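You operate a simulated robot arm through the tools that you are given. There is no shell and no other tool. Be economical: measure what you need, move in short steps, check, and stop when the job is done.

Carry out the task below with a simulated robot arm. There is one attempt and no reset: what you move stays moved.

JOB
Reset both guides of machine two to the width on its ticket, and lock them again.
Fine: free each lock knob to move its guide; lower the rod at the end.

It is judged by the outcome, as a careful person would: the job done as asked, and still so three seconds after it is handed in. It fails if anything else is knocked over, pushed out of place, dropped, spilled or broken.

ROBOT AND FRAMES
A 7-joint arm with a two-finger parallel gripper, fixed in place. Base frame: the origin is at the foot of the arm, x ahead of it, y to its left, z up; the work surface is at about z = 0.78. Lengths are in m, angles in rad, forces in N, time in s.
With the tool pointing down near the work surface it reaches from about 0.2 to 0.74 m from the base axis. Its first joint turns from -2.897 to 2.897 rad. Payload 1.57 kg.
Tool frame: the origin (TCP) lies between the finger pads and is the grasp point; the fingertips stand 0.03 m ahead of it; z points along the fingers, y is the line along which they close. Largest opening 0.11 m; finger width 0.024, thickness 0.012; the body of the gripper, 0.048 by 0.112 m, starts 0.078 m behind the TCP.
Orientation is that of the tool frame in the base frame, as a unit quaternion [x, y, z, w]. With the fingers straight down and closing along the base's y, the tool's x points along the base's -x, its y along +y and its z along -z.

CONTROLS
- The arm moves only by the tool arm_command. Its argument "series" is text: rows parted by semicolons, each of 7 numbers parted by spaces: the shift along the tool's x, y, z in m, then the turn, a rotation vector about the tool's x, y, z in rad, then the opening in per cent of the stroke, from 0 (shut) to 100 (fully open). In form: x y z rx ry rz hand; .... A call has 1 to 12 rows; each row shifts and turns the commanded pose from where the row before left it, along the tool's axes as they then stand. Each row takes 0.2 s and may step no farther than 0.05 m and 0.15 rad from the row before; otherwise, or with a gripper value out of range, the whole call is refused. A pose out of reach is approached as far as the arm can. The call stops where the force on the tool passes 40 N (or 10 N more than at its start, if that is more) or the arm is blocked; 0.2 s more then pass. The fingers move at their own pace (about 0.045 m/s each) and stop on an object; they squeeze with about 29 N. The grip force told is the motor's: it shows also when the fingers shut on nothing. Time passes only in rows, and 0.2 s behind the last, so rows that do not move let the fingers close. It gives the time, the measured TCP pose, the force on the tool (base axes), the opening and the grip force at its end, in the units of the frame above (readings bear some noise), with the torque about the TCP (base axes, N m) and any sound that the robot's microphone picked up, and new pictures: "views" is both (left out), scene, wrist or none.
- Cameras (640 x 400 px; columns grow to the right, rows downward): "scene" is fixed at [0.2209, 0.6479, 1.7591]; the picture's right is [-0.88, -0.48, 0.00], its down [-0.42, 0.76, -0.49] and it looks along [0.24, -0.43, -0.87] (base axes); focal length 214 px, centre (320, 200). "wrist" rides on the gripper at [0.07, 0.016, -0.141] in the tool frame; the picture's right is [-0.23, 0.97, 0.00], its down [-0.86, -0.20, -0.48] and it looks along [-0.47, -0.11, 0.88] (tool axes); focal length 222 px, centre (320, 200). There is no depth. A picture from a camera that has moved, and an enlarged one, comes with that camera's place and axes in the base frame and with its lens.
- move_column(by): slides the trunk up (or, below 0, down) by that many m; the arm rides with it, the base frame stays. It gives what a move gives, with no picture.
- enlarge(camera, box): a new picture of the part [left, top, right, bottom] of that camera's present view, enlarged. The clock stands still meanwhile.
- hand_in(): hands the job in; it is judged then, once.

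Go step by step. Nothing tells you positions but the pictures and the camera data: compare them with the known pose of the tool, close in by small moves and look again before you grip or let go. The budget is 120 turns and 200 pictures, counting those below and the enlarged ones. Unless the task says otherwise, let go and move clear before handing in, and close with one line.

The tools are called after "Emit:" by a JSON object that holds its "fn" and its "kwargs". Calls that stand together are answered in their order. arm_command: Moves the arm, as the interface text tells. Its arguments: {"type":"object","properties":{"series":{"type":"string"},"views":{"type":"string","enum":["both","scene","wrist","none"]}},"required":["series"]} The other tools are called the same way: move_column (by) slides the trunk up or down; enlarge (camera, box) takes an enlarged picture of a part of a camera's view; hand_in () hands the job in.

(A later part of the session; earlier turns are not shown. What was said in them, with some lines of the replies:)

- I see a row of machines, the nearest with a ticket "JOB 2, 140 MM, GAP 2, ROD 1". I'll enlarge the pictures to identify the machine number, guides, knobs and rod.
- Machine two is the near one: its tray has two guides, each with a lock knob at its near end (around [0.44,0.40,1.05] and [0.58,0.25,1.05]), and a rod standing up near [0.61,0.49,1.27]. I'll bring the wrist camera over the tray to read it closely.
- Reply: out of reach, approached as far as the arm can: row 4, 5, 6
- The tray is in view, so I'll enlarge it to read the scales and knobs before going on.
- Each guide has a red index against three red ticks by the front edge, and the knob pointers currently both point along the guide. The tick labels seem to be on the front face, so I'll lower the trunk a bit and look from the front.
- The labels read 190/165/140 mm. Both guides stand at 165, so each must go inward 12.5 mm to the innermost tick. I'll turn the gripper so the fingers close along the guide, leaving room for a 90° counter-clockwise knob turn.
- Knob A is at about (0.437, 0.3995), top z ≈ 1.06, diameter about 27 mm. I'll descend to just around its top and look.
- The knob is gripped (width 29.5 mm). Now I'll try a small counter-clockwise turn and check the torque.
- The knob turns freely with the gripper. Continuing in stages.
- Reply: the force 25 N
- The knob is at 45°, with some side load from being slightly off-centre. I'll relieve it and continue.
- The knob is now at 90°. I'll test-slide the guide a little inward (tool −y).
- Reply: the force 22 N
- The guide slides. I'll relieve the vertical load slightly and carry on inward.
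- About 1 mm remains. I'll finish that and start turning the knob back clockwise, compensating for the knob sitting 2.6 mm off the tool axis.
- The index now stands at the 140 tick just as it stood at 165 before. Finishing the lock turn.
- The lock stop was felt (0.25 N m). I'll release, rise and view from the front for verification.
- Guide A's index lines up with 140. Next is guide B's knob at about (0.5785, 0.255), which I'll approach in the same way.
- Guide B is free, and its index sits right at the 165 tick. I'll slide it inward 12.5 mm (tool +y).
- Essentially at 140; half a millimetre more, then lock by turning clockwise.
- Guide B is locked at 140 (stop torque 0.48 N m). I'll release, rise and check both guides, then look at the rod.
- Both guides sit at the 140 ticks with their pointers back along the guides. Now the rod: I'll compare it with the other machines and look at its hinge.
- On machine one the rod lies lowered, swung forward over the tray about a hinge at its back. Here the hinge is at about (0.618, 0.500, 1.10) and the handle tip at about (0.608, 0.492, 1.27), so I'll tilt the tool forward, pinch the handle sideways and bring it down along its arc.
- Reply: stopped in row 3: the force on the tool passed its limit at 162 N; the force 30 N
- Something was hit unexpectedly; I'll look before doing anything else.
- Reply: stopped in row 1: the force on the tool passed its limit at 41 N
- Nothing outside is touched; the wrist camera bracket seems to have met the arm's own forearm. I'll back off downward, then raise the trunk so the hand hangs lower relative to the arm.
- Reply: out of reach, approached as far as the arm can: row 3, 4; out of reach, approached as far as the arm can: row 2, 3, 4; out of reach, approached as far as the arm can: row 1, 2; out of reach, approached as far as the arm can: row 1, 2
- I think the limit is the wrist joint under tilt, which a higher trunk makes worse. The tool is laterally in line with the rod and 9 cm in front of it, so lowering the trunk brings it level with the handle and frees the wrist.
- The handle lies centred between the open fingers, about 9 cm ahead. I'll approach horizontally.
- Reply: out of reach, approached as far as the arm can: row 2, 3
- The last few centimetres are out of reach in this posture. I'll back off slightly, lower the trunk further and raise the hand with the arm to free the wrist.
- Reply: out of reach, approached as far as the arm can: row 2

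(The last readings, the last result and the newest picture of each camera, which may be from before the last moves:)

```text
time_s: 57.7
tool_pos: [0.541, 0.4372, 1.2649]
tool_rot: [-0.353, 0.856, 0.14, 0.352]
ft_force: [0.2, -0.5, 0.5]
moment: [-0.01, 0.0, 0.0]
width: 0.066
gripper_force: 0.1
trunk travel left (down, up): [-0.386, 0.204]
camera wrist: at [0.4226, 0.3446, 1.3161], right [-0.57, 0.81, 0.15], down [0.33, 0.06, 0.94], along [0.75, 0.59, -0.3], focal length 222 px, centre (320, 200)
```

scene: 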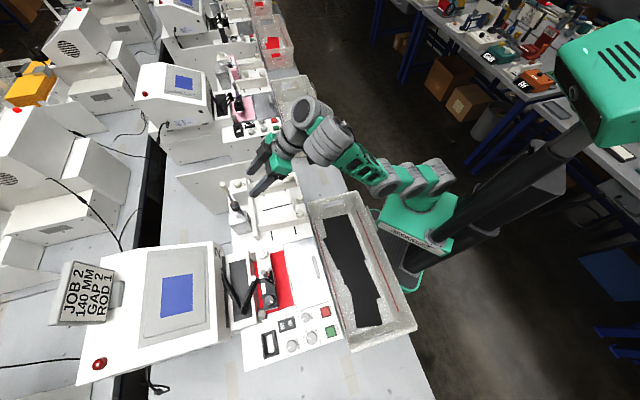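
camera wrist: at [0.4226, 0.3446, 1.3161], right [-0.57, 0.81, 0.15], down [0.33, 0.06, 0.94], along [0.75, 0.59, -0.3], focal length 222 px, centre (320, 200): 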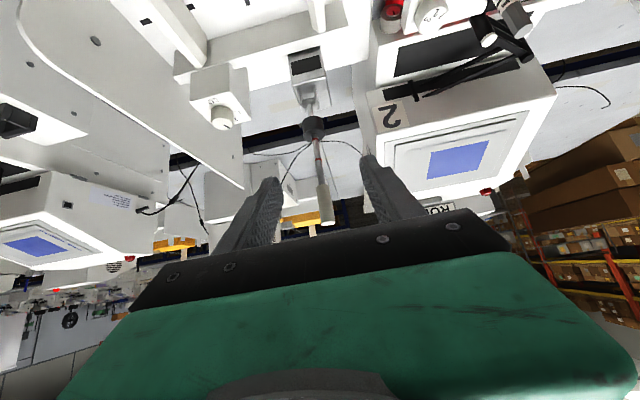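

The posture is fine now. Approaching the handle with a small sideways correction.

Emit:
{"fn": "arm_command", "kwargs": {"series": "-0.01 -0.0015 0.0146 0 0 0 60; -0.01 -0.0015 0.0146 0 0 0 60; -0.01 -0.0015 0.0146 0 0 0 60; -0.01 -0.001 0.0146 0 0 0 60; 0 0 0 0 0 0 60", "views": "wrist"}}

Emit:
{"fn": "enlarge", "kwargs": {"camera": "wrist", "box": [220, 100, 420, 240]}}

Emit:
{"fn": "enlarge", "kwargs": {"camera": "scene", "box": [200, 140, 310, 240]}}

```text
time_s: 58.9
tool_pos: [0.5711, 0.4529, 1.2486]
tool_rot: [-0.351, 0.856, 0.135, 0.354]
ft_force: [0.2, 0.1, -0.5]
moment: [-0.02, 0.02, 0.0]
width: 0.0661
gripper_force: 0.1
out of reach, approached as far as the arm can: row 2, 3, 4
trunk travel left (down, up): [-0.386, 0.204]
camera wrist: at [0.4516, 0.3616, 1.3], right [-0.56, 0.81, 0.14], down [0.32, 0.06, 0.94], along [0.76, 0.58, -0.3], focal length 222 px, centre (320, 200)
```

wrist: 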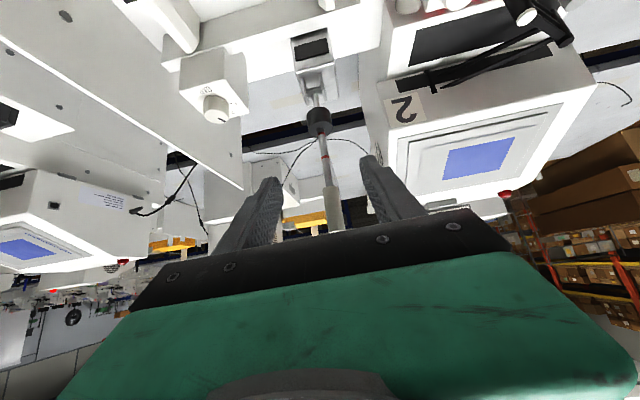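

```text
2.86 times, centred on (320, 170) of wrist
camera zoom: at [0.4516, 0.3616, 1.3], right [-0.56, 0.81, 0.14], down [0.32, 0.06, 0.94], along [0.76, 0.58, -0.3], focal length 635 px, centre (320, 286)
```

zoom: 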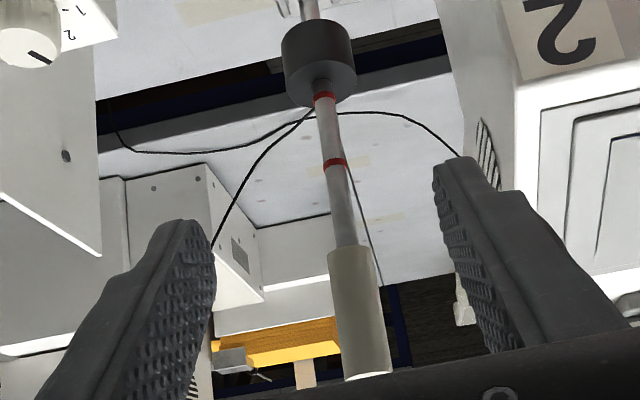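

```text
4.00 times, centred on (255, 190) of scene
camera zoom: at [0.2209, 0.6479, 1.7591], right [-0.88, -0.48, 0.0], down [-0.42, 0.76, -0.49], along [0.24, -0.43, -0.87], focal length 858 px, centre (580, 240)
```

zoom: 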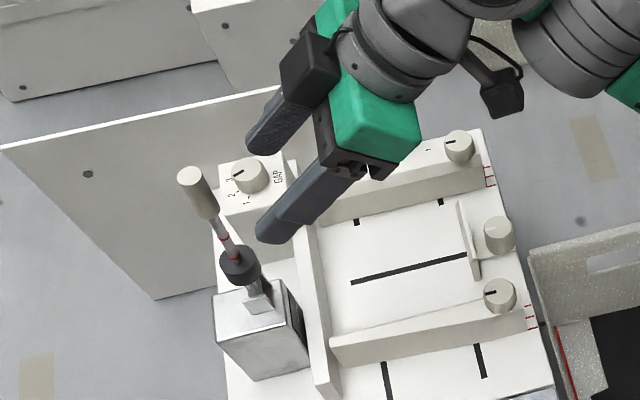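

The arm looks stretched here, while with the trunk high the large tilt was the limit. A compromise is a smaller tilt (about 0.55 rad) with the trunk raised again; I'll back off, re-tilt, then raise the trunk.

Emit:
{"fn": "arm_command", "kwargs": {"series": "0.0175 0 -0.0177 0 0 0 60; 0.0175 0 -0.0177 0 0 0 60; 0.0175 0 -0.0177 0 0 0 60; 0 0 0 0 0.115 0 60; 0 0 0 0 0.115 0 60; 0 0 0 0 0 0 60", "views": "none"}}

Emit:
{"fn": "move_column", "kwargs": {"by": 0.15}}

```text
time_s: 60.3
tool_pos: [0.5372, 0.3889, 1.2498]
tool_rot: [-0.366, 0.891, 0.098, 0.251]
ft_force: [-0.3, -0.1, -0.4]
moment: [-0.02, 0.03, 0.02]
width: 0.066
gripper_force: 0.1
out of reach, approached as far as the arm can: row 1, 2, 3, 4, 5
trunk travel left (down, up): [-0.386, 0.204]
```

```text
time_s: 62.0
tool_pos: [0.5367, 0.3888, 1.4009]
tool_rot: [-0.366, 0.891, 0.098, 0.251]
ft_force: [0.7, -0.9, 0.5]
moment: [0.04, -0.02, -0.01]
width: 0.0659
gripper_force: 0.0
trunk travel left (down, up): [-0.536, 0.054]
```

Emit:
{"fn": "arm_command", "kwargs": {"series": "0.0195 0.0065 0.0321 0 0 0 60; 0.0195 0.0065 0.0321 0 0 0 60; 0.0195 0.0065 0.0321 0 0 0 60; 0.0195 0.0055 0.0321 0 0 0 60; 0 0 0 0 0 0 60", "views": "wrist"}}

Emit:
{"fn": "enlarge", "kwargs": {"camera": "wrist", "box": [220, 60, 420, 240]}}

```text
time_s: 63.2
tool_pos: [0.5324, 0.4208, 1.2707]
tool_rot: [-0.367, 0.891, 0.097, 0.248]
ft_force: [0.3, -0.9, 0.6]
moment: [-0.01, -0.02, -0.01]
width: 0.0659
gripper_force: 0.0
out of reach, approached as far as the arm can: row 4
trunk travel left (down, up): [-0.536, 0.054]
camera wrist: at [0.4259, 0.3389, 1.3566], right [-0.55, 0.83, 0.11], down [0.48, 0.21, 0.85], along [0.69, 0.52, -0.51], focal length 222 px, centre (320, 200)
```

wrist: 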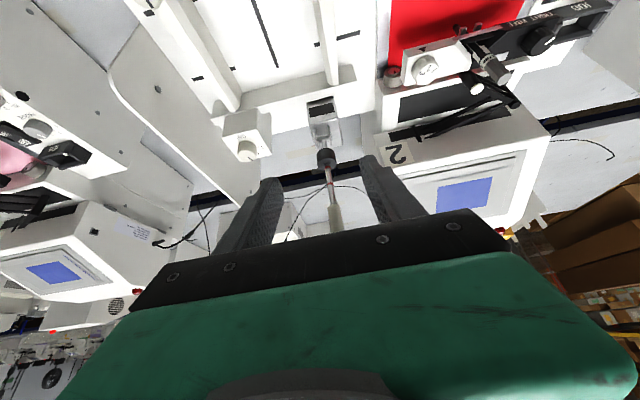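

```text
2.22 times, centred on (320, 150) of wrist
camera zoom: at [0.4259, 0.3389, 1.3566], right [-0.55, 0.83, 0.11], down [0.48, 0.21, 0.85], along [0.69, 0.52, -0.51], focal length 494 px, centre (320, 311)
```

zoom: 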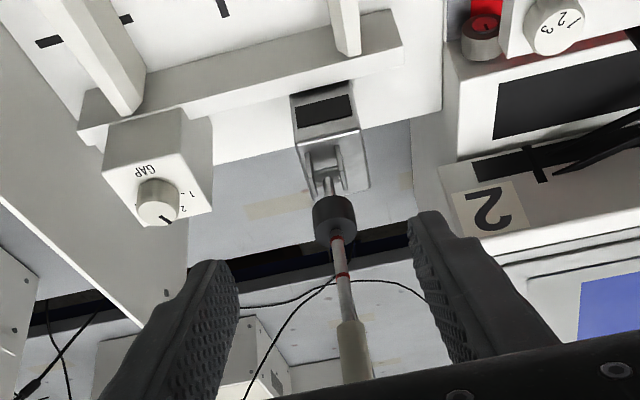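

Emit:
{"fn": "arm_command", "kwargs": {"series": "-0.0257 0 0.0156 0 0 0 60; -0.0257 0 0.0156 0 0 0 60; -0.0204 0 0.024 0 0 0 60; 0 0 0 0 0 0 60", "views": "wrist"}}

Emit:
{"fn": "enlarge", "kwargs": {"camera": "wrist", "box": [220, 60, 420, 240]}}

Emit:
{"fn": "enlarge", "kwargs": {"camera": "scene", "box": [200, 140, 310, 240]}}

```text
time_s: 64.2
tool_pos: [0.5917, 0.4809, 1.2599]
tool_rot: [-0.365, 0.891, 0.097, 0.252]
ft_force: [0.6, -0.1, 0.7]
moment: [-0.03, -0.02, -0.02]
width: 0.066
gripper_force: 0.1
out of reach, approached as far as the arm can: row 3
trunk travel left (down, up): [-0.536, 0.054]
camera wrist: at [0.4853, 0.3992, 1.3447], right [-0.54, 0.83, 0.11], down [0.48, 0.2, 0.86], along [0.69, 0.52, -0.51], focal length 222 px, centre (320, 200)
```

wrist: 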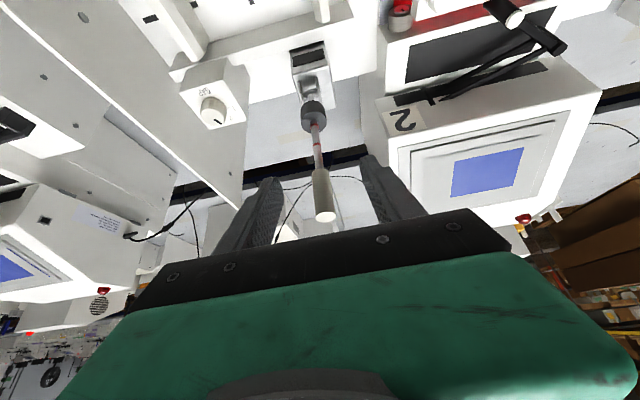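

```text
2.22 times, centred on (320, 150) of wrist
camera zoom: at [0.4853, 0.3992, 1.3447], right [-0.54, 0.83, 0.11], down [0.48, 0.2, 0.86], along [0.69, 0.52, -0.51], focal length 494 px, centre (320, 311)
```

zoom: 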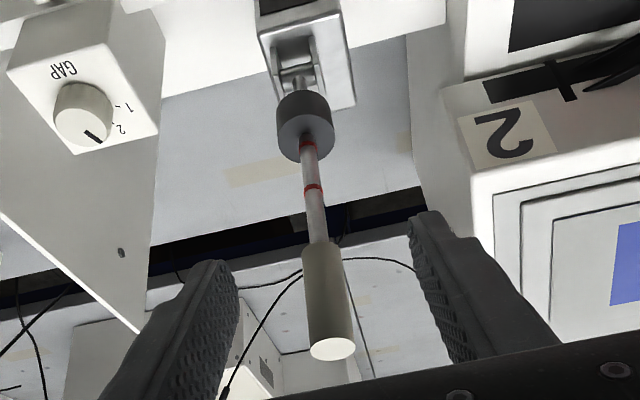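

```text
4.00 times, centred on (255, 190) of scene
camera zoom: at [0.2209, 0.6479, 1.7591], right [-0.88, -0.48, 0.0], down [-0.42, 0.76, -0.49], along [0.24, -0.43, -0.87], focal length 858 px, centre (580, 240)
```

zoom: 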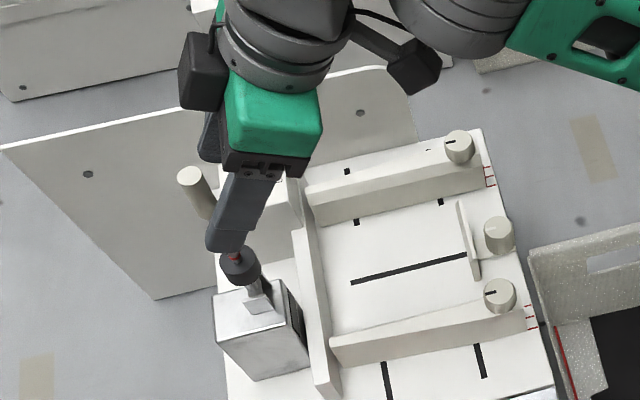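

The handle is now between the fingertips. I'll try one more centimetre forward, then close.

Emit:
{"fn": "arm_command", "kwargs": {"series": "-0.0043 0 0.0026 0 0 0 60; -0.0043 0 0.0026 0 0 0 60; 0 0 0 0 0 0 60", "views": "none"}}

```text
time_s: 65.0
tool_pos: [0.602, 0.4842, 1.2595]
tool_rot: [-0.365, 0.891, 0.095, 0.254]
ft_force: [0.4, -0.3, 0.9]
moment: [0.01, 0.01, 0.04]
width: 0.0659
gripper_force: 0.0
out of reach, approached as far as the arm can: row 1, 2
trunk travel left (down, up): [-0.536, 0.054]
```

Emit:
{"fn": "arm_command", "kwargs": {"series": "0 0.003 0 0 0 0 45; 0 0 0 0 0 0 30; 0 0 0 0 0 0 20; 0 0 0 0 0 0 10; 0 0 0 0 0 0 5; 0 0 0 0 0 0 5", "views": "wrist"}}

Emit:
{"fn": "enlarge", "kwargs": {"camera": "wrist", "box": [220, 60, 420, 240]}}

Emit:
{"fn": "enlarge", "kwargs": {"camera": "scene", "box": [200, 140, 310, 240]}}

```text
time_s: 66.4
tool_pos: [0.5982, 0.4864, 1.2593]
tool_rot: [-0.367, 0.89, 0.096, 0.252]
ft_force: [-9.9, 10.2, -1.8]
moment: [0.55, 0.53, 0.32]
width: 0.0156
gripper_force: 31.4
trunk travel left (down, up): [-0.536, 0.054]
camera wrist: at [0.4916, 0.4046, 1.3434], right [-0.55, 0.83, 0.11], down [0.48, 0.2, 0.86], along [0.69, 0.52, -0.51], focal length 222 px, centre (320, 200)
```

wrist: 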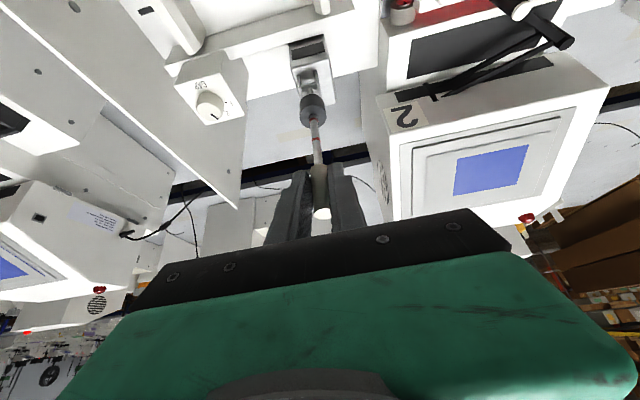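

```text
2.22 times, centred on (320, 150) of wrist
camera zoom: at [0.4916, 0.4046, 1.3434], right [-0.55, 0.83, 0.11], down [0.48, 0.2, 0.86], along [0.69, 0.52, -0.51], focal length 494 px, centre (320, 311)
```

zoom: 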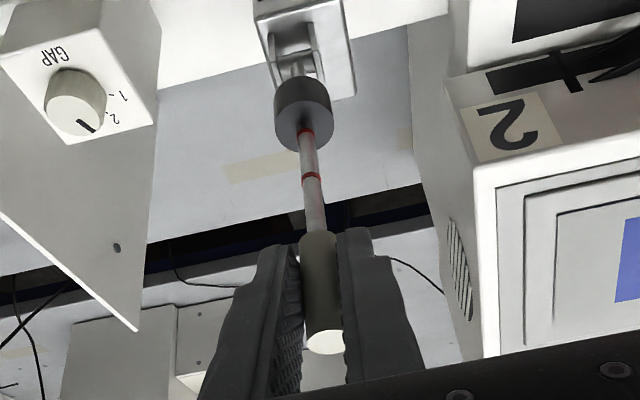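

```text
4.00 times, centred on (255, 190) of scene
camera zoom: at [0.2209, 0.6479, 1.7591], right [-0.88, -0.48, 0.0], down [-0.42, 0.76, -0.49], along [0.24, -0.43, -0.87], focal length 858 px, centre (580, 240)
```

zoom: 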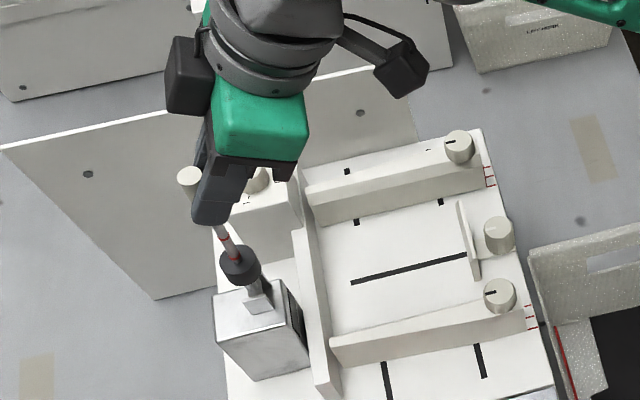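

The handle is gripped. Now I'll lower it along the arc about the hinge, easing the tilt as it comes down; first third now.

Emit:
{"fn": "arm_command", "kwargs": {"series": "0 0.002 0 0 0 0 5; 0.0153 0 -0.0067 0 0.043 0 5; 0.0163 0 -0.004 0 0.045 0 5; 0.0167 0 -0.0011 0 0.045 0 5; 0 0 0 0 0 0 5", "views": "scene"}}

Emit:
{"fn": "enlarge", "kwargs": {"camera": "scene", "box": [200, 140, 310, 240]}}

```text
time_s: 67.6
tool_pos: [0.5641, 0.4525, 1.2477]
tool_rot: [-0.372, 0.905, 0.073, 0.194]
ft_force: [-5.0, 7.5, 11.3]
moment: [1.23, -0.4, 0.29]
width: 0.0153
gripper_force: 31.2
trunk travel left (down, up): [-0.536, 0.054]
```

scene: 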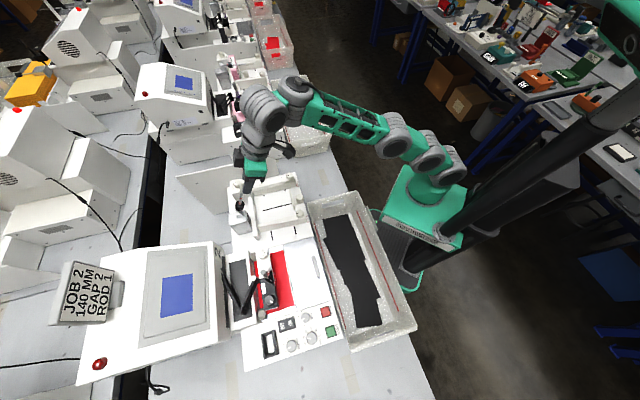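

```text
4.00 times, centred on (255, 190) of scene
camera zoom: at [0.2209, 0.6479, 1.7591], right [-0.88, -0.48, 0.0], down [-0.42, 0.76, -0.49], along [0.24, -0.43, -0.87], focal length 858 px, centre (580, 240)
```

zoom: 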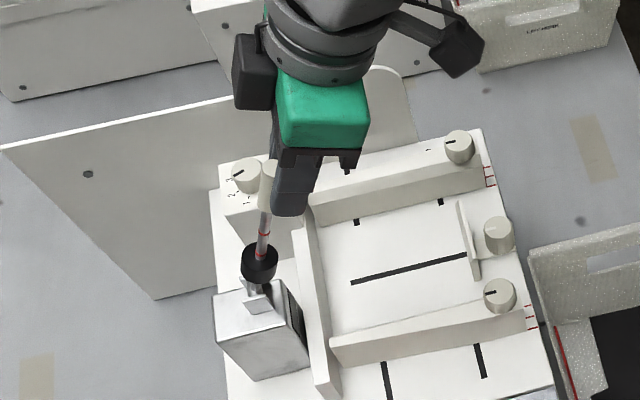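

The rod follows. Continuing.

Emit:
{"fn": "arm_command", "kwargs": {"series": "0.0166 0.0005 0.0018 0 0.045 0 5; 0.0161 0.0005 0.0046 0 0.045 0 5; 0.0151 0 0.0072 0 0.045 0 5; 0.0137 0 0.0097 0 0.045 0 5; 0 0 0 0 0 0 5", "views": "scene"}}

Emit:
{"fn": "enlarge", "kwargs": {"camera": "scene", "box": [200, 140, 310, 240]}}

```text
time_s: 68.8
tool_pos: [0.5289, 0.4161, 1.202]
tool_rot: [-0.377, 0.919, 0.039, 0.107]
ft_force: [-3.1, -5.2, 0.9]
moment: [-0.22, 0.3, 0.04]
width: 0.0159
gripper_force: 15.0
trunk travel left (down, up): [-0.536, 0.054]
```

scene: 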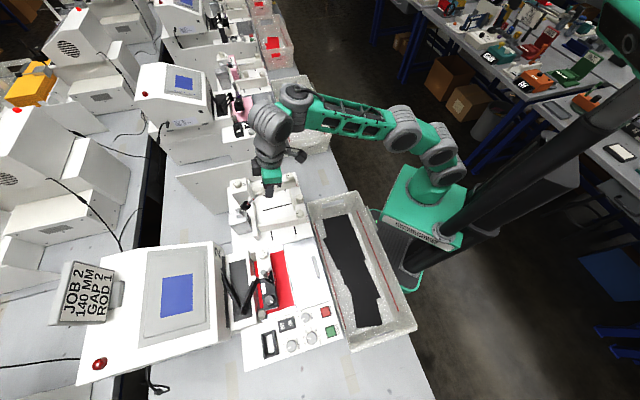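

```text
4.00 times, centred on (255, 190) of scene
camera zoom: at [0.2209, 0.6479, 1.7591], right [-0.88, -0.48, 0.0], down [-0.42, 0.76, -0.49], along [0.24, -0.43, -0.87], focal length 858 px, centre (580, 240)
```

zoom: 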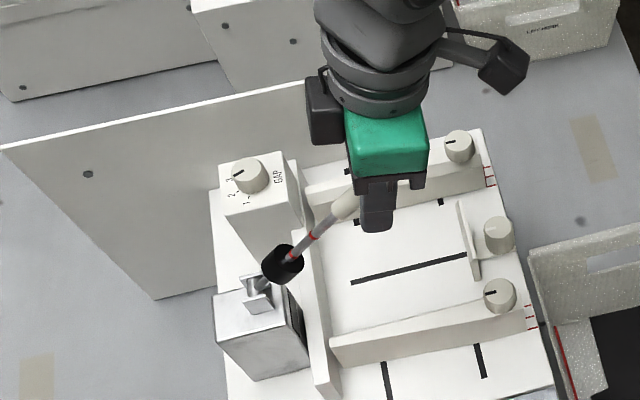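

Emit:
{"fn": "enlarge", "kwargs": {"camera": "wrist", "box": [220, 60, 420, 240]}}

```text
2.22 times, centred on (320, 150) of wrist
camera zoom: at [0.4454, 0.3581, 1.3223], right [-0.53, 0.85, 0.04], down [0.65, 0.37, 0.66], along [0.55, 0.38, -0.75], focal length 494 px, centre (320, 311)
```

zoom: 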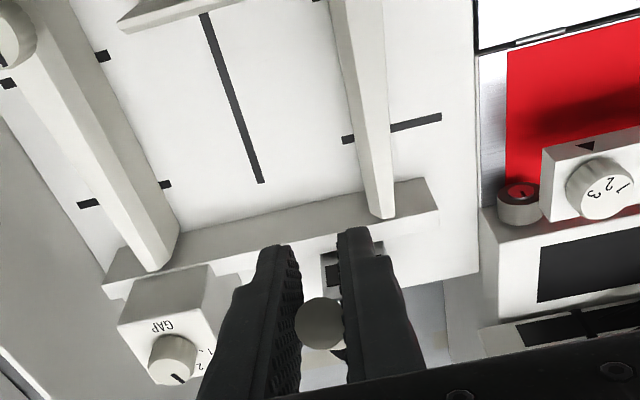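

Emit:
{"fn": "arm_command", "kwargs": {"series": "0.0115 0 0.0119 0 0.045 0 5; 0.0092 0 0.0138 0 0.045 0 5; 0.0068 0 0.0155 0 0.045 0 5; 0 0 0 0 0 0 5", "views": "scene"}}

Emit:
{"fn": "enlarge", "kwargs": {"camera": "scene", "box": [200, 140, 310, 240]}}

Emit:
{"fn": "enlarge", "kwargs": {"camera": "wrist", "box": [220, 60, 420, 240]}}

```text
time_s: 69.8
tool_pos: [0.5161, 0.403, 1.1555]
tool_rot: [-0.379, 0.924, 0.014, 0.046]
ft_force: [-3.6, -3.2, -1.4]
moment: [-0.24, 0.33, 0.14]
width: 0.0159
gripper_force: 20.6
trunk travel left (down, up): [-0.536, 0.054]
```

scene: 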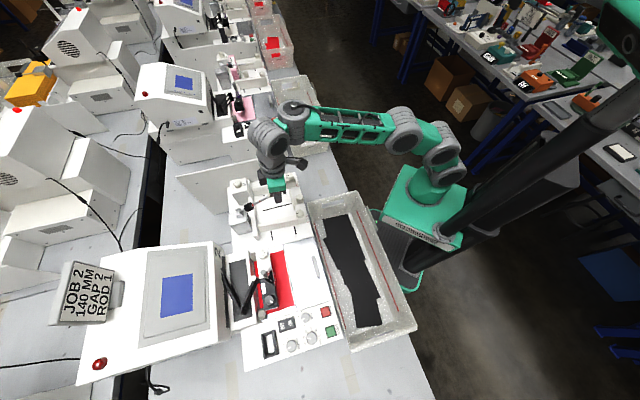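

```text
4.00 times, centred on (255, 190) of scene
camera zoom: at [0.2209, 0.6479, 1.7591], right [-0.88, -0.48, 0.0], down [-0.42, 0.76, -0.49], along [0.24, -0.43, -0.87], focal length 858 px, centre (580, 240)
```

zoom: 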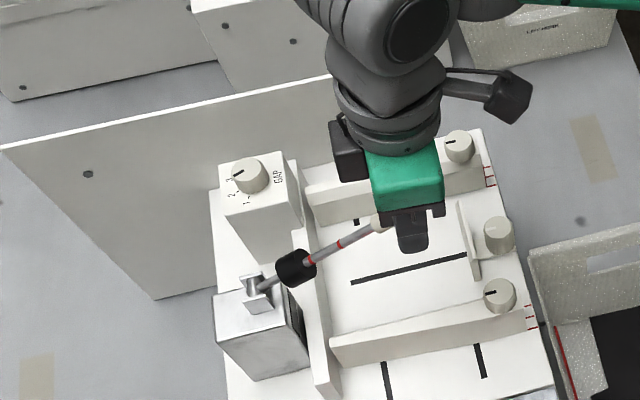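

```text
2.22 times, centred on (320, 150) of wrist
camera zoom: at [0.4443, 0.3567, 1.2894], right [-0.52, 0.85, 0.01], down [0.71, 0.43, 0.56], along [0.47, 0.3, -0.83], focal length 494 px, centre (320, 311)
```

zoom: 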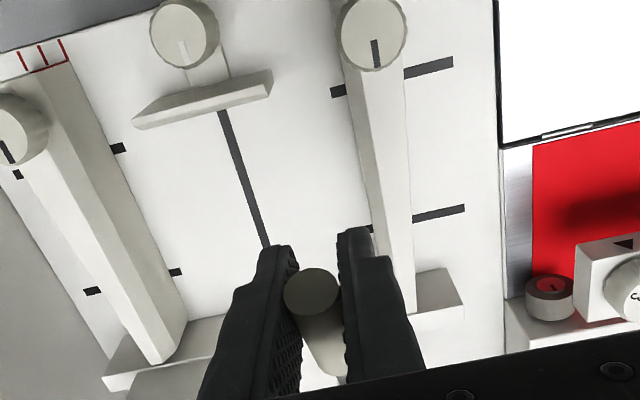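

Emit:
{"fn": "arm_command", "kwargs": {"series": "0.0044 0 0.0165 0 0.045 0 5; 0.0015 0 0.0165 0 0.04 0 5; 0 0 0 0 0 0 5", "views": "none"}}

Emit:
{"fn": "enlarge", "kwargs": {"camera": "scene", "box": [200, 140, 310, 240]}}

Emit:
{"fn": "enlarge", "kwargs": {"camera": "wrist", "box": [220, 60, 420, 240]}}

```text
time_s: 70.6
tool_pos: [0.5118, 0.3979, 1.1257]
tool_rot: [-0.379, 0.925, -0.004, 0.008]
ft_force: [-20.9, -11.4, 7.0]
moment: [0.33, -0.34, 0.3]
width: 0.0153
gripper_force: 30.8
trunk travel left (down, up): [-0.536, 0.054]
```

```text
4.00 times, centred on (255, 190) of scene
camera zoom: at [0.2209, 0.6479, 1.7591], right [-0.88, -0.48, 0.0], down [-0.42, 0.76, -0.49], along [0.24, -0.43, -0.87], focal length 858 px, centre (580, 240)
```

zoom: 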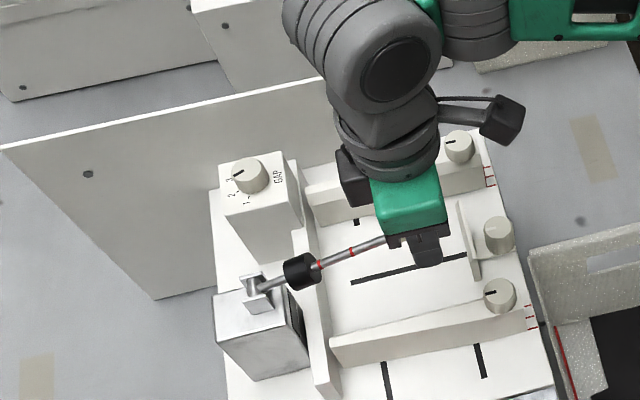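

```text
2.22 times, centred on (320, 150) of wrist
camera zoom: at [0.4478, 0.3603, 1.2656], right [-0.52, 0.85, -0.01], down [0.74, 0.46, 0.49], along [0.42, 0.25, -0.87], focal length 494 px, centre (320, 311)
```

zoom: 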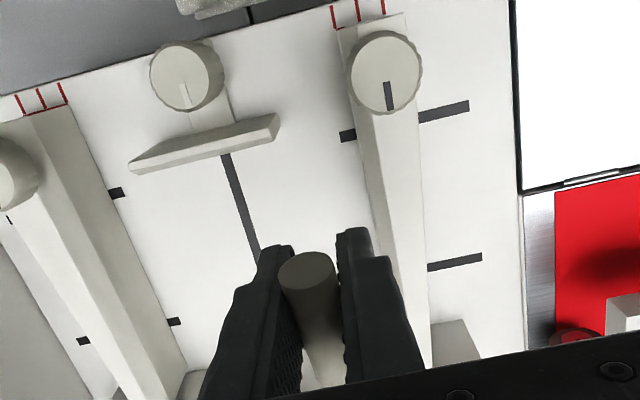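

Emit:
{"fn": "arm_command", "kwargs": {"series": "0.003 0 0.004 0 0 0 5; 0 0 0.008 0 0 0 5; 0 0 0.006 0 0 0 5; 0 0 0 0 0 0 5", "views": "none"}}

Emit:
{"fn": "enlarge", "kwargs": {"camera": "scene", "box": [200, 140, 310, 240]}}

Emit:
{"fn": "enlarge", "kwargs": {"camera": "wrist", "box": [220, 60, 420, 240]}}

```text
time_s: 71.6
tool_pos: [0.5097, 0.3976, 1.1088]
tool_rot: [-0.379, 0.925, -0.002, 0.009]
ft_force: [-17.4, -3.7, 5.2]
moment: [0.53, -0.61, 0.3]
width: 0.0151
gripper_force: 31.1
trunk travel left (down, up): [-0.536, 0.054]
```

```text
4.00 times, centred on (255, 190) of scene
camera zoom: at [0.2209, 0.6479, 1.7591], right [-0.88, -0.48, 0.0], down [-0.42, 0.76, -0.49], along [0.24, -0.43, -0.87], focal length 858 px, centre (580, 240)
```

zoom: 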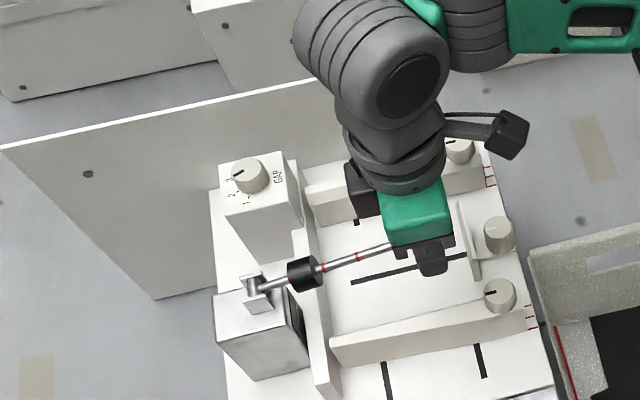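

```text
2.22 times, centred on (320, 150) of wrist
camera zoom: at [0.4466, 0.3589, 1.2475], right [-0.52, 0.85, -0.01], down [0.74, 0.46, 0.49], along [0.42, 0.25, -0.87], focal length 494 px, centre (320, 311)
```

zoom: 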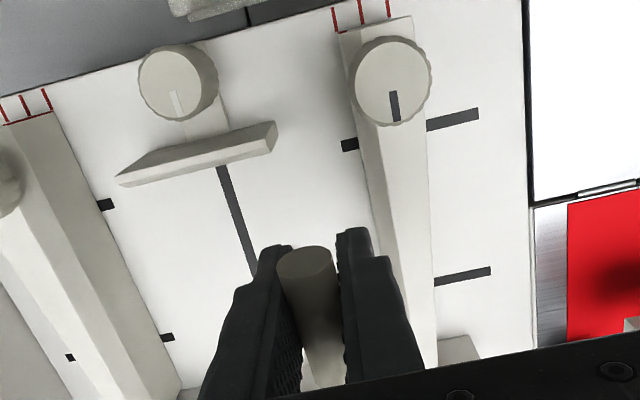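

Emit:
{"fn": "arm_command", "kwargs": {"series": "0.002 0.0015 0.003 0 0 0 5; 0 0 0.004 0 0 0 5; 0 0 0.004 0 0 0 5; 0 0 0 0 0 0 5", "views": "none"}}

Emit:
{"fn": "enlarge", "kwargs": {"camera": "scene", "box": [200, 140, 310, 240]}}

```text
time_s: 72.6
tool_pos: [0.5104, 0.3966, 1.0974]
tool_rot: [-0.379, 0.925, -0.002, 0.008]
ft_force: [-4.5, -7.1, 5.3]
moment: [0.65, -0.54, 0.32]
width: 0.015
gripper_force: 31.1
trunk travel left (down, up): [-0.536, 0.054]
```

```text
4.00 times, centred on (255, 190) of scene
camera zoom: at [0.2209, 0.6479, 1.7591], right [-0.88, -0.48, 0.0], down [-0.42, 0.76, -0.49], along [0.24, -0.43, -0.87], focal length 858 px, centre (580, 240)
```

zoom: 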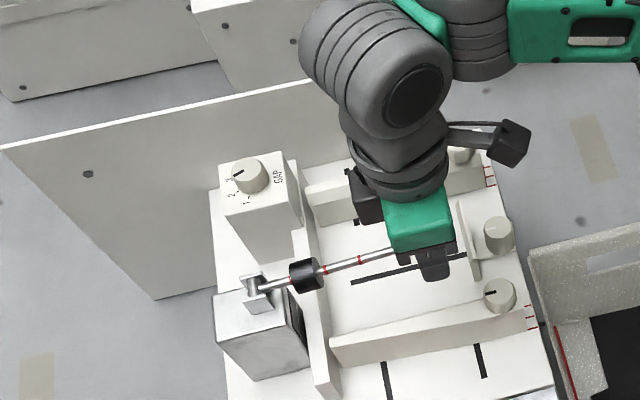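

Emit:
{"fn": "arm_command", "kwargs": {"series": "0 0 0.004 0 0 0 5; 0 0 0.004 0 0 0 5; 0 0 0 0 0 0 5", "views": "none"}}

Emit:
{"fn": "enlarge", "kwargs": {"camera": "scene", "box": [220, 170, 290, 220]}}

Emit:
{"fn": "enlarge", "kwargs": {"camera": "wrist", "box": [220, 60, 420, 240]}}

```text
time_s: 73.4
tool_pos: [0.5105, 0.3964, 1.0896]
tool_rot: [-0.378, 0.926, -0.002, 0.008]
ft_force: [-0.9, -10.8, 4.2]
moment: [0.64, -0.51, 0.31]
width: 0.0151
gripper_force: 31.3
trunk travel left (down, up): [-0.536, 0.054]
```

```text
8.00 times, centred on (255, 195) of scene
camera zoom: at [0.2209, 0.6479, 1.7591], right [-0.88, -0.48, 0.0], down [-0.42, 0.76, -0.49], along [0.24, -0.43, -0.87], focal length 1716 px, centre (840, 240)
```

zoom: 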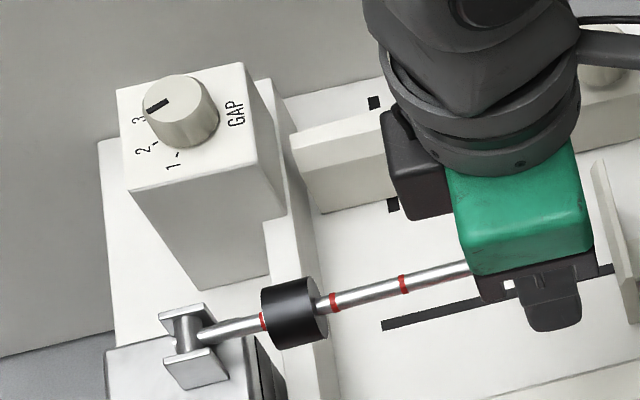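

```text
2.22 times, centred on (320, 150) of wrist
camera zoom: at [0.4462, 0.3585, 1.2295], right [-0.52, 0.85, -0.01], down [0.74, 0.46, 0.49], along [0.42, 0.25, -0.87], focal length 494 px, centre (320, 311)
```

zoom: 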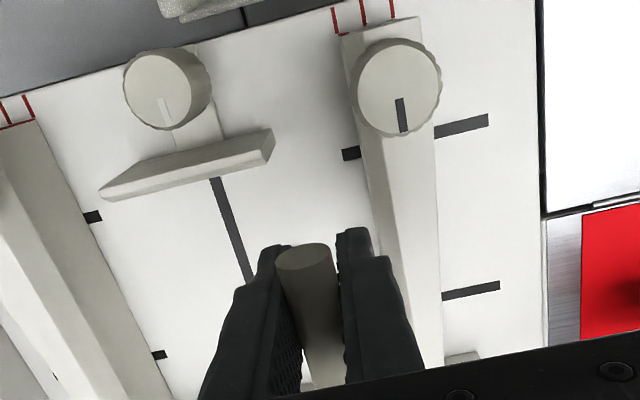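

Emit:
{"fn": "arm_command", "kwargs": {"series": "0 0 0.004 0 0 0 5; 0 0 0.004 0 0 0 5; 0 0 0 0 0 0 5", "views": "none"}}

Emit:
{"fn": "enlarge", "kwargs": {"camera": "scene", "box": [220, 170, 290, 220]}}

```text
time_s: 74.2
tool_pos: [0.51, 0.3971, 1.0818]
tool_rot: [-0.379, 0.925, -0.001, 0.008]
ft_force: [3.7, -9.7, 6.0]
moment: [0.75, -0.51, 0.29]
width: 0.0151
gripper_force: 31.5
trunk travel left (down, up): [-0.536, 0.054]
```

```text
8.00 times, centred on (255, 195) of scene
camera zoom: at [0.2209, 0.6479, 1.7591], right [-0.88, -0.48, 0.0], down [-0.42, 0.76, -0.49], along [0.24, -0.43, -0.87], focal length 1716 px, centre (840, 240)
```

zoom: 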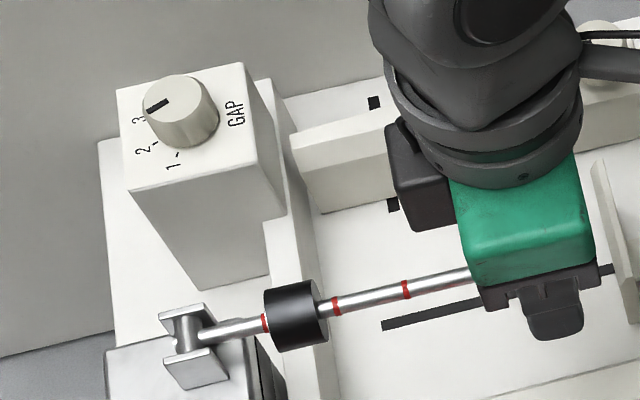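

The rod is slightly below horizontal now and still descending freely. My fingertips are near guide height, so I'll open just enough, see where the rod settles, and rise.

Emit:
{"fn": "arm_command", "kwargs": {"series": "0 0 0 0 0 0 18; 0 0 0 0 0 0 22; 0 0 0 0 0 0 22; 0 0 0 0 0 0 22", "views": "wrist"}}

Emit:
{"fn": "enlarge", "kwargs": {"camera": "scene", "box": [220, 170, 290, 220]}}

Emit:
{"fn": "enlarge", "kwargs": {"camera": "wrist", "box": [220, 60, 420, 240]}}

```text
time_s: 75.2
tool_pos: [0.5103, 0.3977, 1.0802]
tool_rot: [-0.38, 0.925, -0.001, 0.008]
ft_force: [-0.1, 0.1, -0.9]
moment: [-0.02, 0.02, 0.0]
width: 0.024
gripper_force: 0.0
trunk travel left (down, up): [-0.536, 0.054]
camera wrist: at [0.446, 0.3604, 1.2203], right [-0.52, 0.85, -0.01], down [0.74, 0.46, 0.49], along [0.42, 0.25, -0.87], focal length 222 px, centre (320, 200)
```

wrist: 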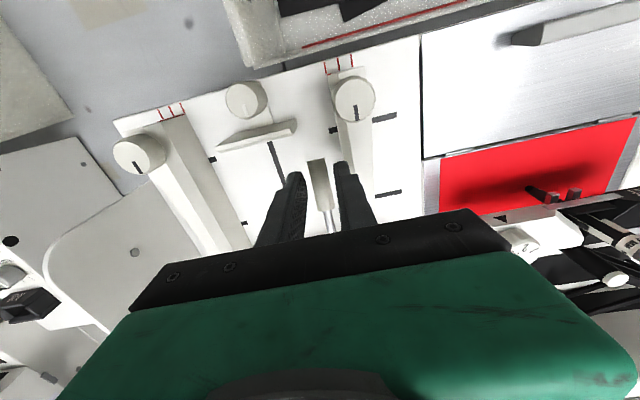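

```text
8.00 times, centred on (255, 195) of scene
camera zoom: at [0.2209, 0.6479, 1.7591], right [-0.88, -0.48, 0.0], down [-0.42, 0.76, -0.49], along [0.24, -0.43, -0.87], focal length 1716 px, centre (840, 240)
```

zoom: 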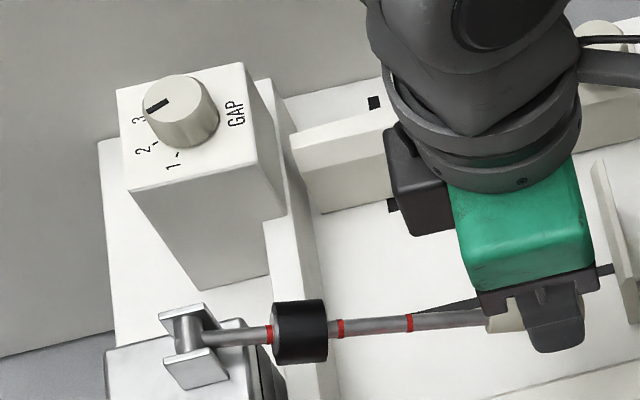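

```text
2.22 times, centred on (320, 150) of wrist
camera zoom: at [0.446, 0.3604, 1.2203], right [-0.52, 0.85, -0.01], down [0.74, 0.46, 0.49], along [0.42, 0.25, -0.87], focal length 494 px, centre (320, 311)
```

zoom: 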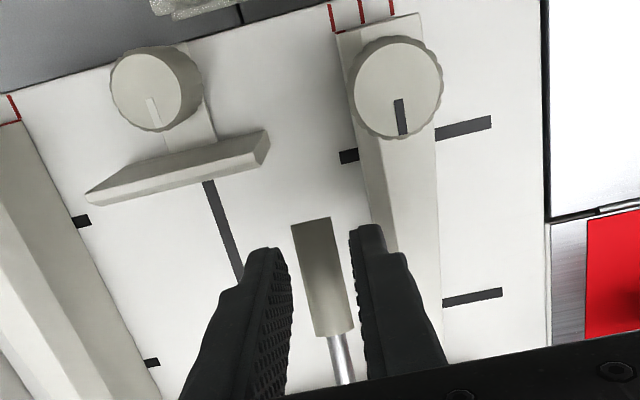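

The rod settled down to its rest. Now I'll rise clear and check everything.

Emit:
{"fn": "arm_command", "kwargs": {"series": "0 0 -0.03 0 0 0 22; 0 0 -0.04 0 0 0 22; 0.03 0 -0.03 0 0 0 30; 0.04 0 -0.01 0 0 0 40; 0.045 0 0 0 0 0 40; 0.045 0 0 0 0 0 40", "views": "both"}}

Emit:
{"fn": "enlarge", "kwargs": {"camera": "scene", "box": [210, 150, 330, 250]}}

Emit:
{"fn": "enlarge", "kwargs": {"camera": "wrist", "box": [200, 60, 440, 220]}}

```text
time_s: 76.6
tool_pos: [0.3943, 0.2851, 1.1856]
tool_rot: [-0.38, 0.925, -0.002, 0.009]
ft_force: [-0.6, 0.2, -0.3]
moment: [0.01, -0.02, -0.01]
width: 0.044
gripper_force: 0.1
trunk travel left (down, up): [-0.536, 0.054]
camera wrist: at [0.3299, 0.2468, 1.3262], right [-0.52, 0.85, -0.01], down [0.74, 0.46, 0.49], along [0.42, 0.25, -0.87], focal length 222 px, centre (320, 200)
```

scene: 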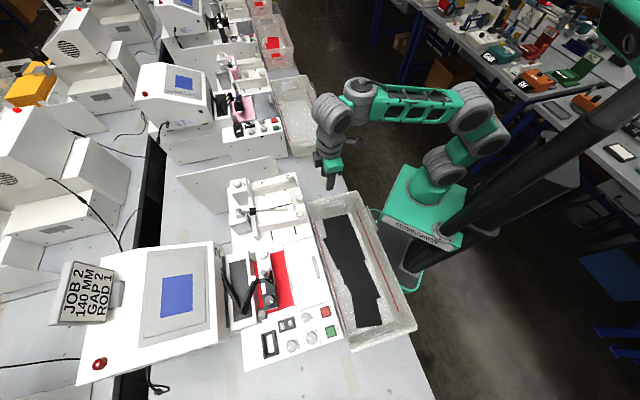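
wrist: 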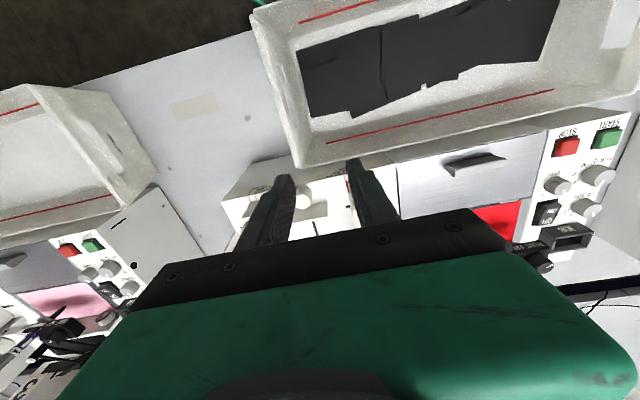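

```text
4.00 times, centred on (270, 200) of scene
camera zoom: at [0.2209, 0.6479, 1.7591], right [-0.88, -0.48, 0.0], down [-0.42, 0.76, -0.49], along [0.24, -0.43, -0.87], focal length 858 px, centre (520, 200)
```

zoom: 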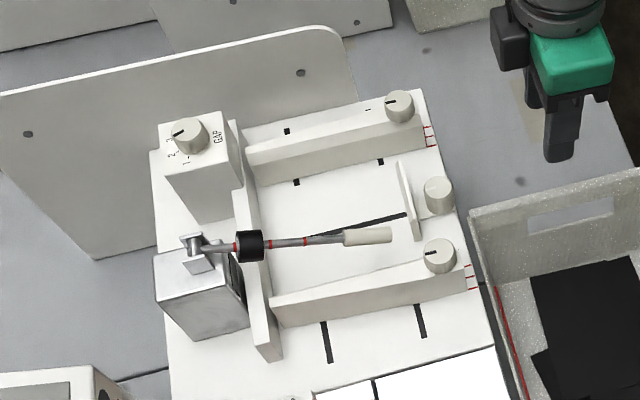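

```text
2.50 times, centred on (320, 140) of wrist
camera zoom: at [0.3299, 0.2468, 1.3262], right [-0.52, 0.85, -0.01], down [0.74, 0.46, 0.49], along [0.42, 0.25, -0.87], focal length 555 px, centre (320, 350)
```

zoom: 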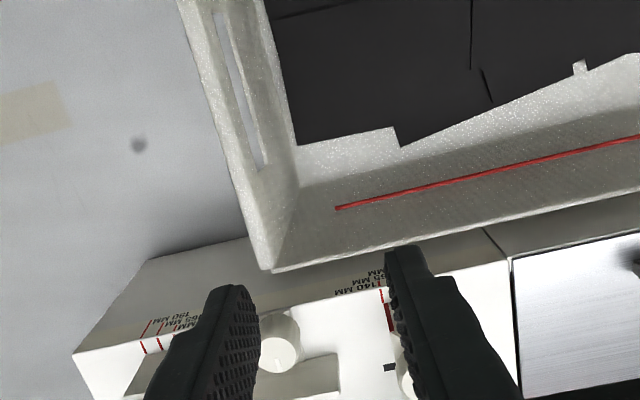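

Emit:
{"fn": "enlarge", "kwargs": {"camera": "scene", "box": [275, 165, 320, 225]}}

Emit:
{"fn": "arm_command", "kwargs": {"series": "0.03 -0.02 -0.02 0 0 0 90; 0.03 -0.02 -0.02 0 0 0 100; 0 0 0 0 0 0 100", "views": "wrist"}}

Emit:
{"fn": "enlarge", "kwargs": {"camera": "wrist", "box": [240, 130, 420, 240]}}

```text
6.67 times, centred on (298, 195) of scene
camera zoom: at [0.2209, 0.6479, 1.7591], right [-0.88, -0.48, 0.0], down [-0.42, 0.76, -0.49], along [0.24, -0.43, -0.87], focal length 1430 px, centre (470, 233)
```

zoom: 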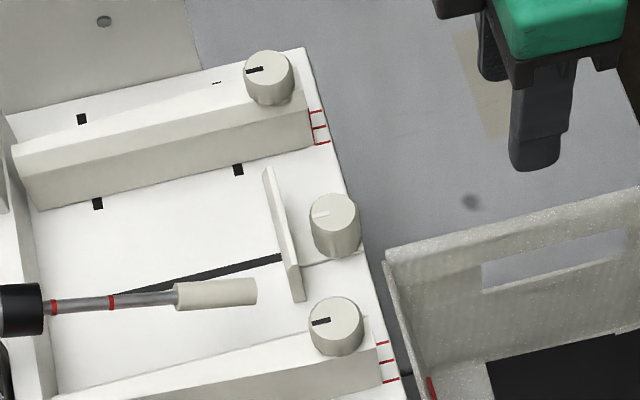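

```text
time_s: 77.4
tool_pos: [0.3773, 0.2125, 1.2279]
tool_rot: [-0.38, 0.925, -0.002, 0.007]
ft_force: [1.3, 0.4, 0.6]
moment: [-0.02, -0.03, 0.01]
width: 0.1101
gripper_force: 0.0
trunk travel left (down, up): [-0.536, 0.054]
camera wrist: at [0.3139, 0.1745, 1.3685], right [-0.52, 0.85, -0.01], down [0.74, 0.46, 0.49], along [0.42, 0.25, -0.87], focal length 222 px, centre (320, 200)
```

wrist: 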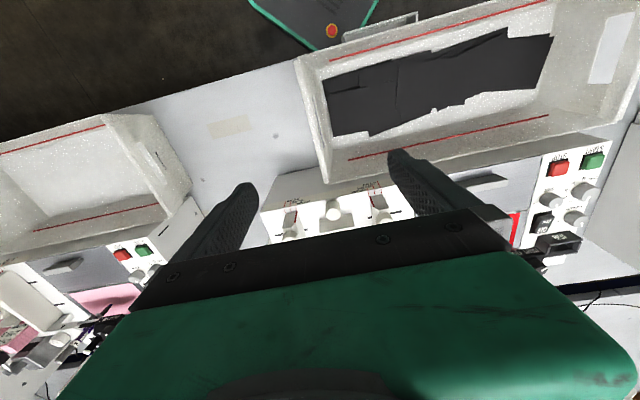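

```text
3.56 times, centred on (330, 185) of wrist
camera zoom: at [0.3139, 0.1745, 1.3685], right [-0.52, 0.85, -0.01], down [0.74, 0.46, 0.49], along [0.42, 0.25, -0.87], focal length 790 px, centre (284, 253)
```

zoom: 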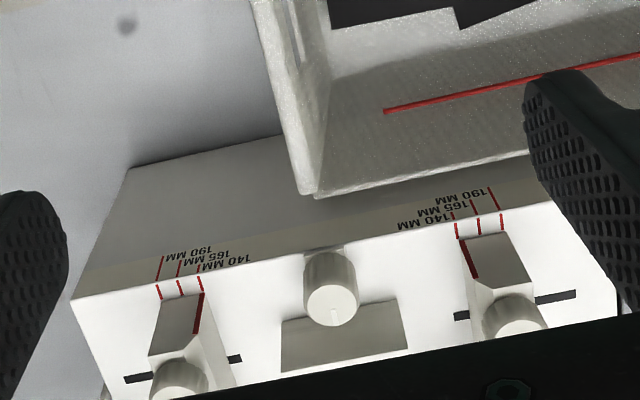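

Both guide indexes line up with their 140 mm ticks, both knobs are back in the locked direction, the rod is lowered and the arm is clear. I'm handing in.

Emit:
{"fn": "hand_in", "kwargs": {}}

```text
The job is handed in.
```

Both guides of machine two are set to 140 mm and locked, and the rod is lowered; on the way the arm bumped itself once, with nothing outside it visibly touched or moved.
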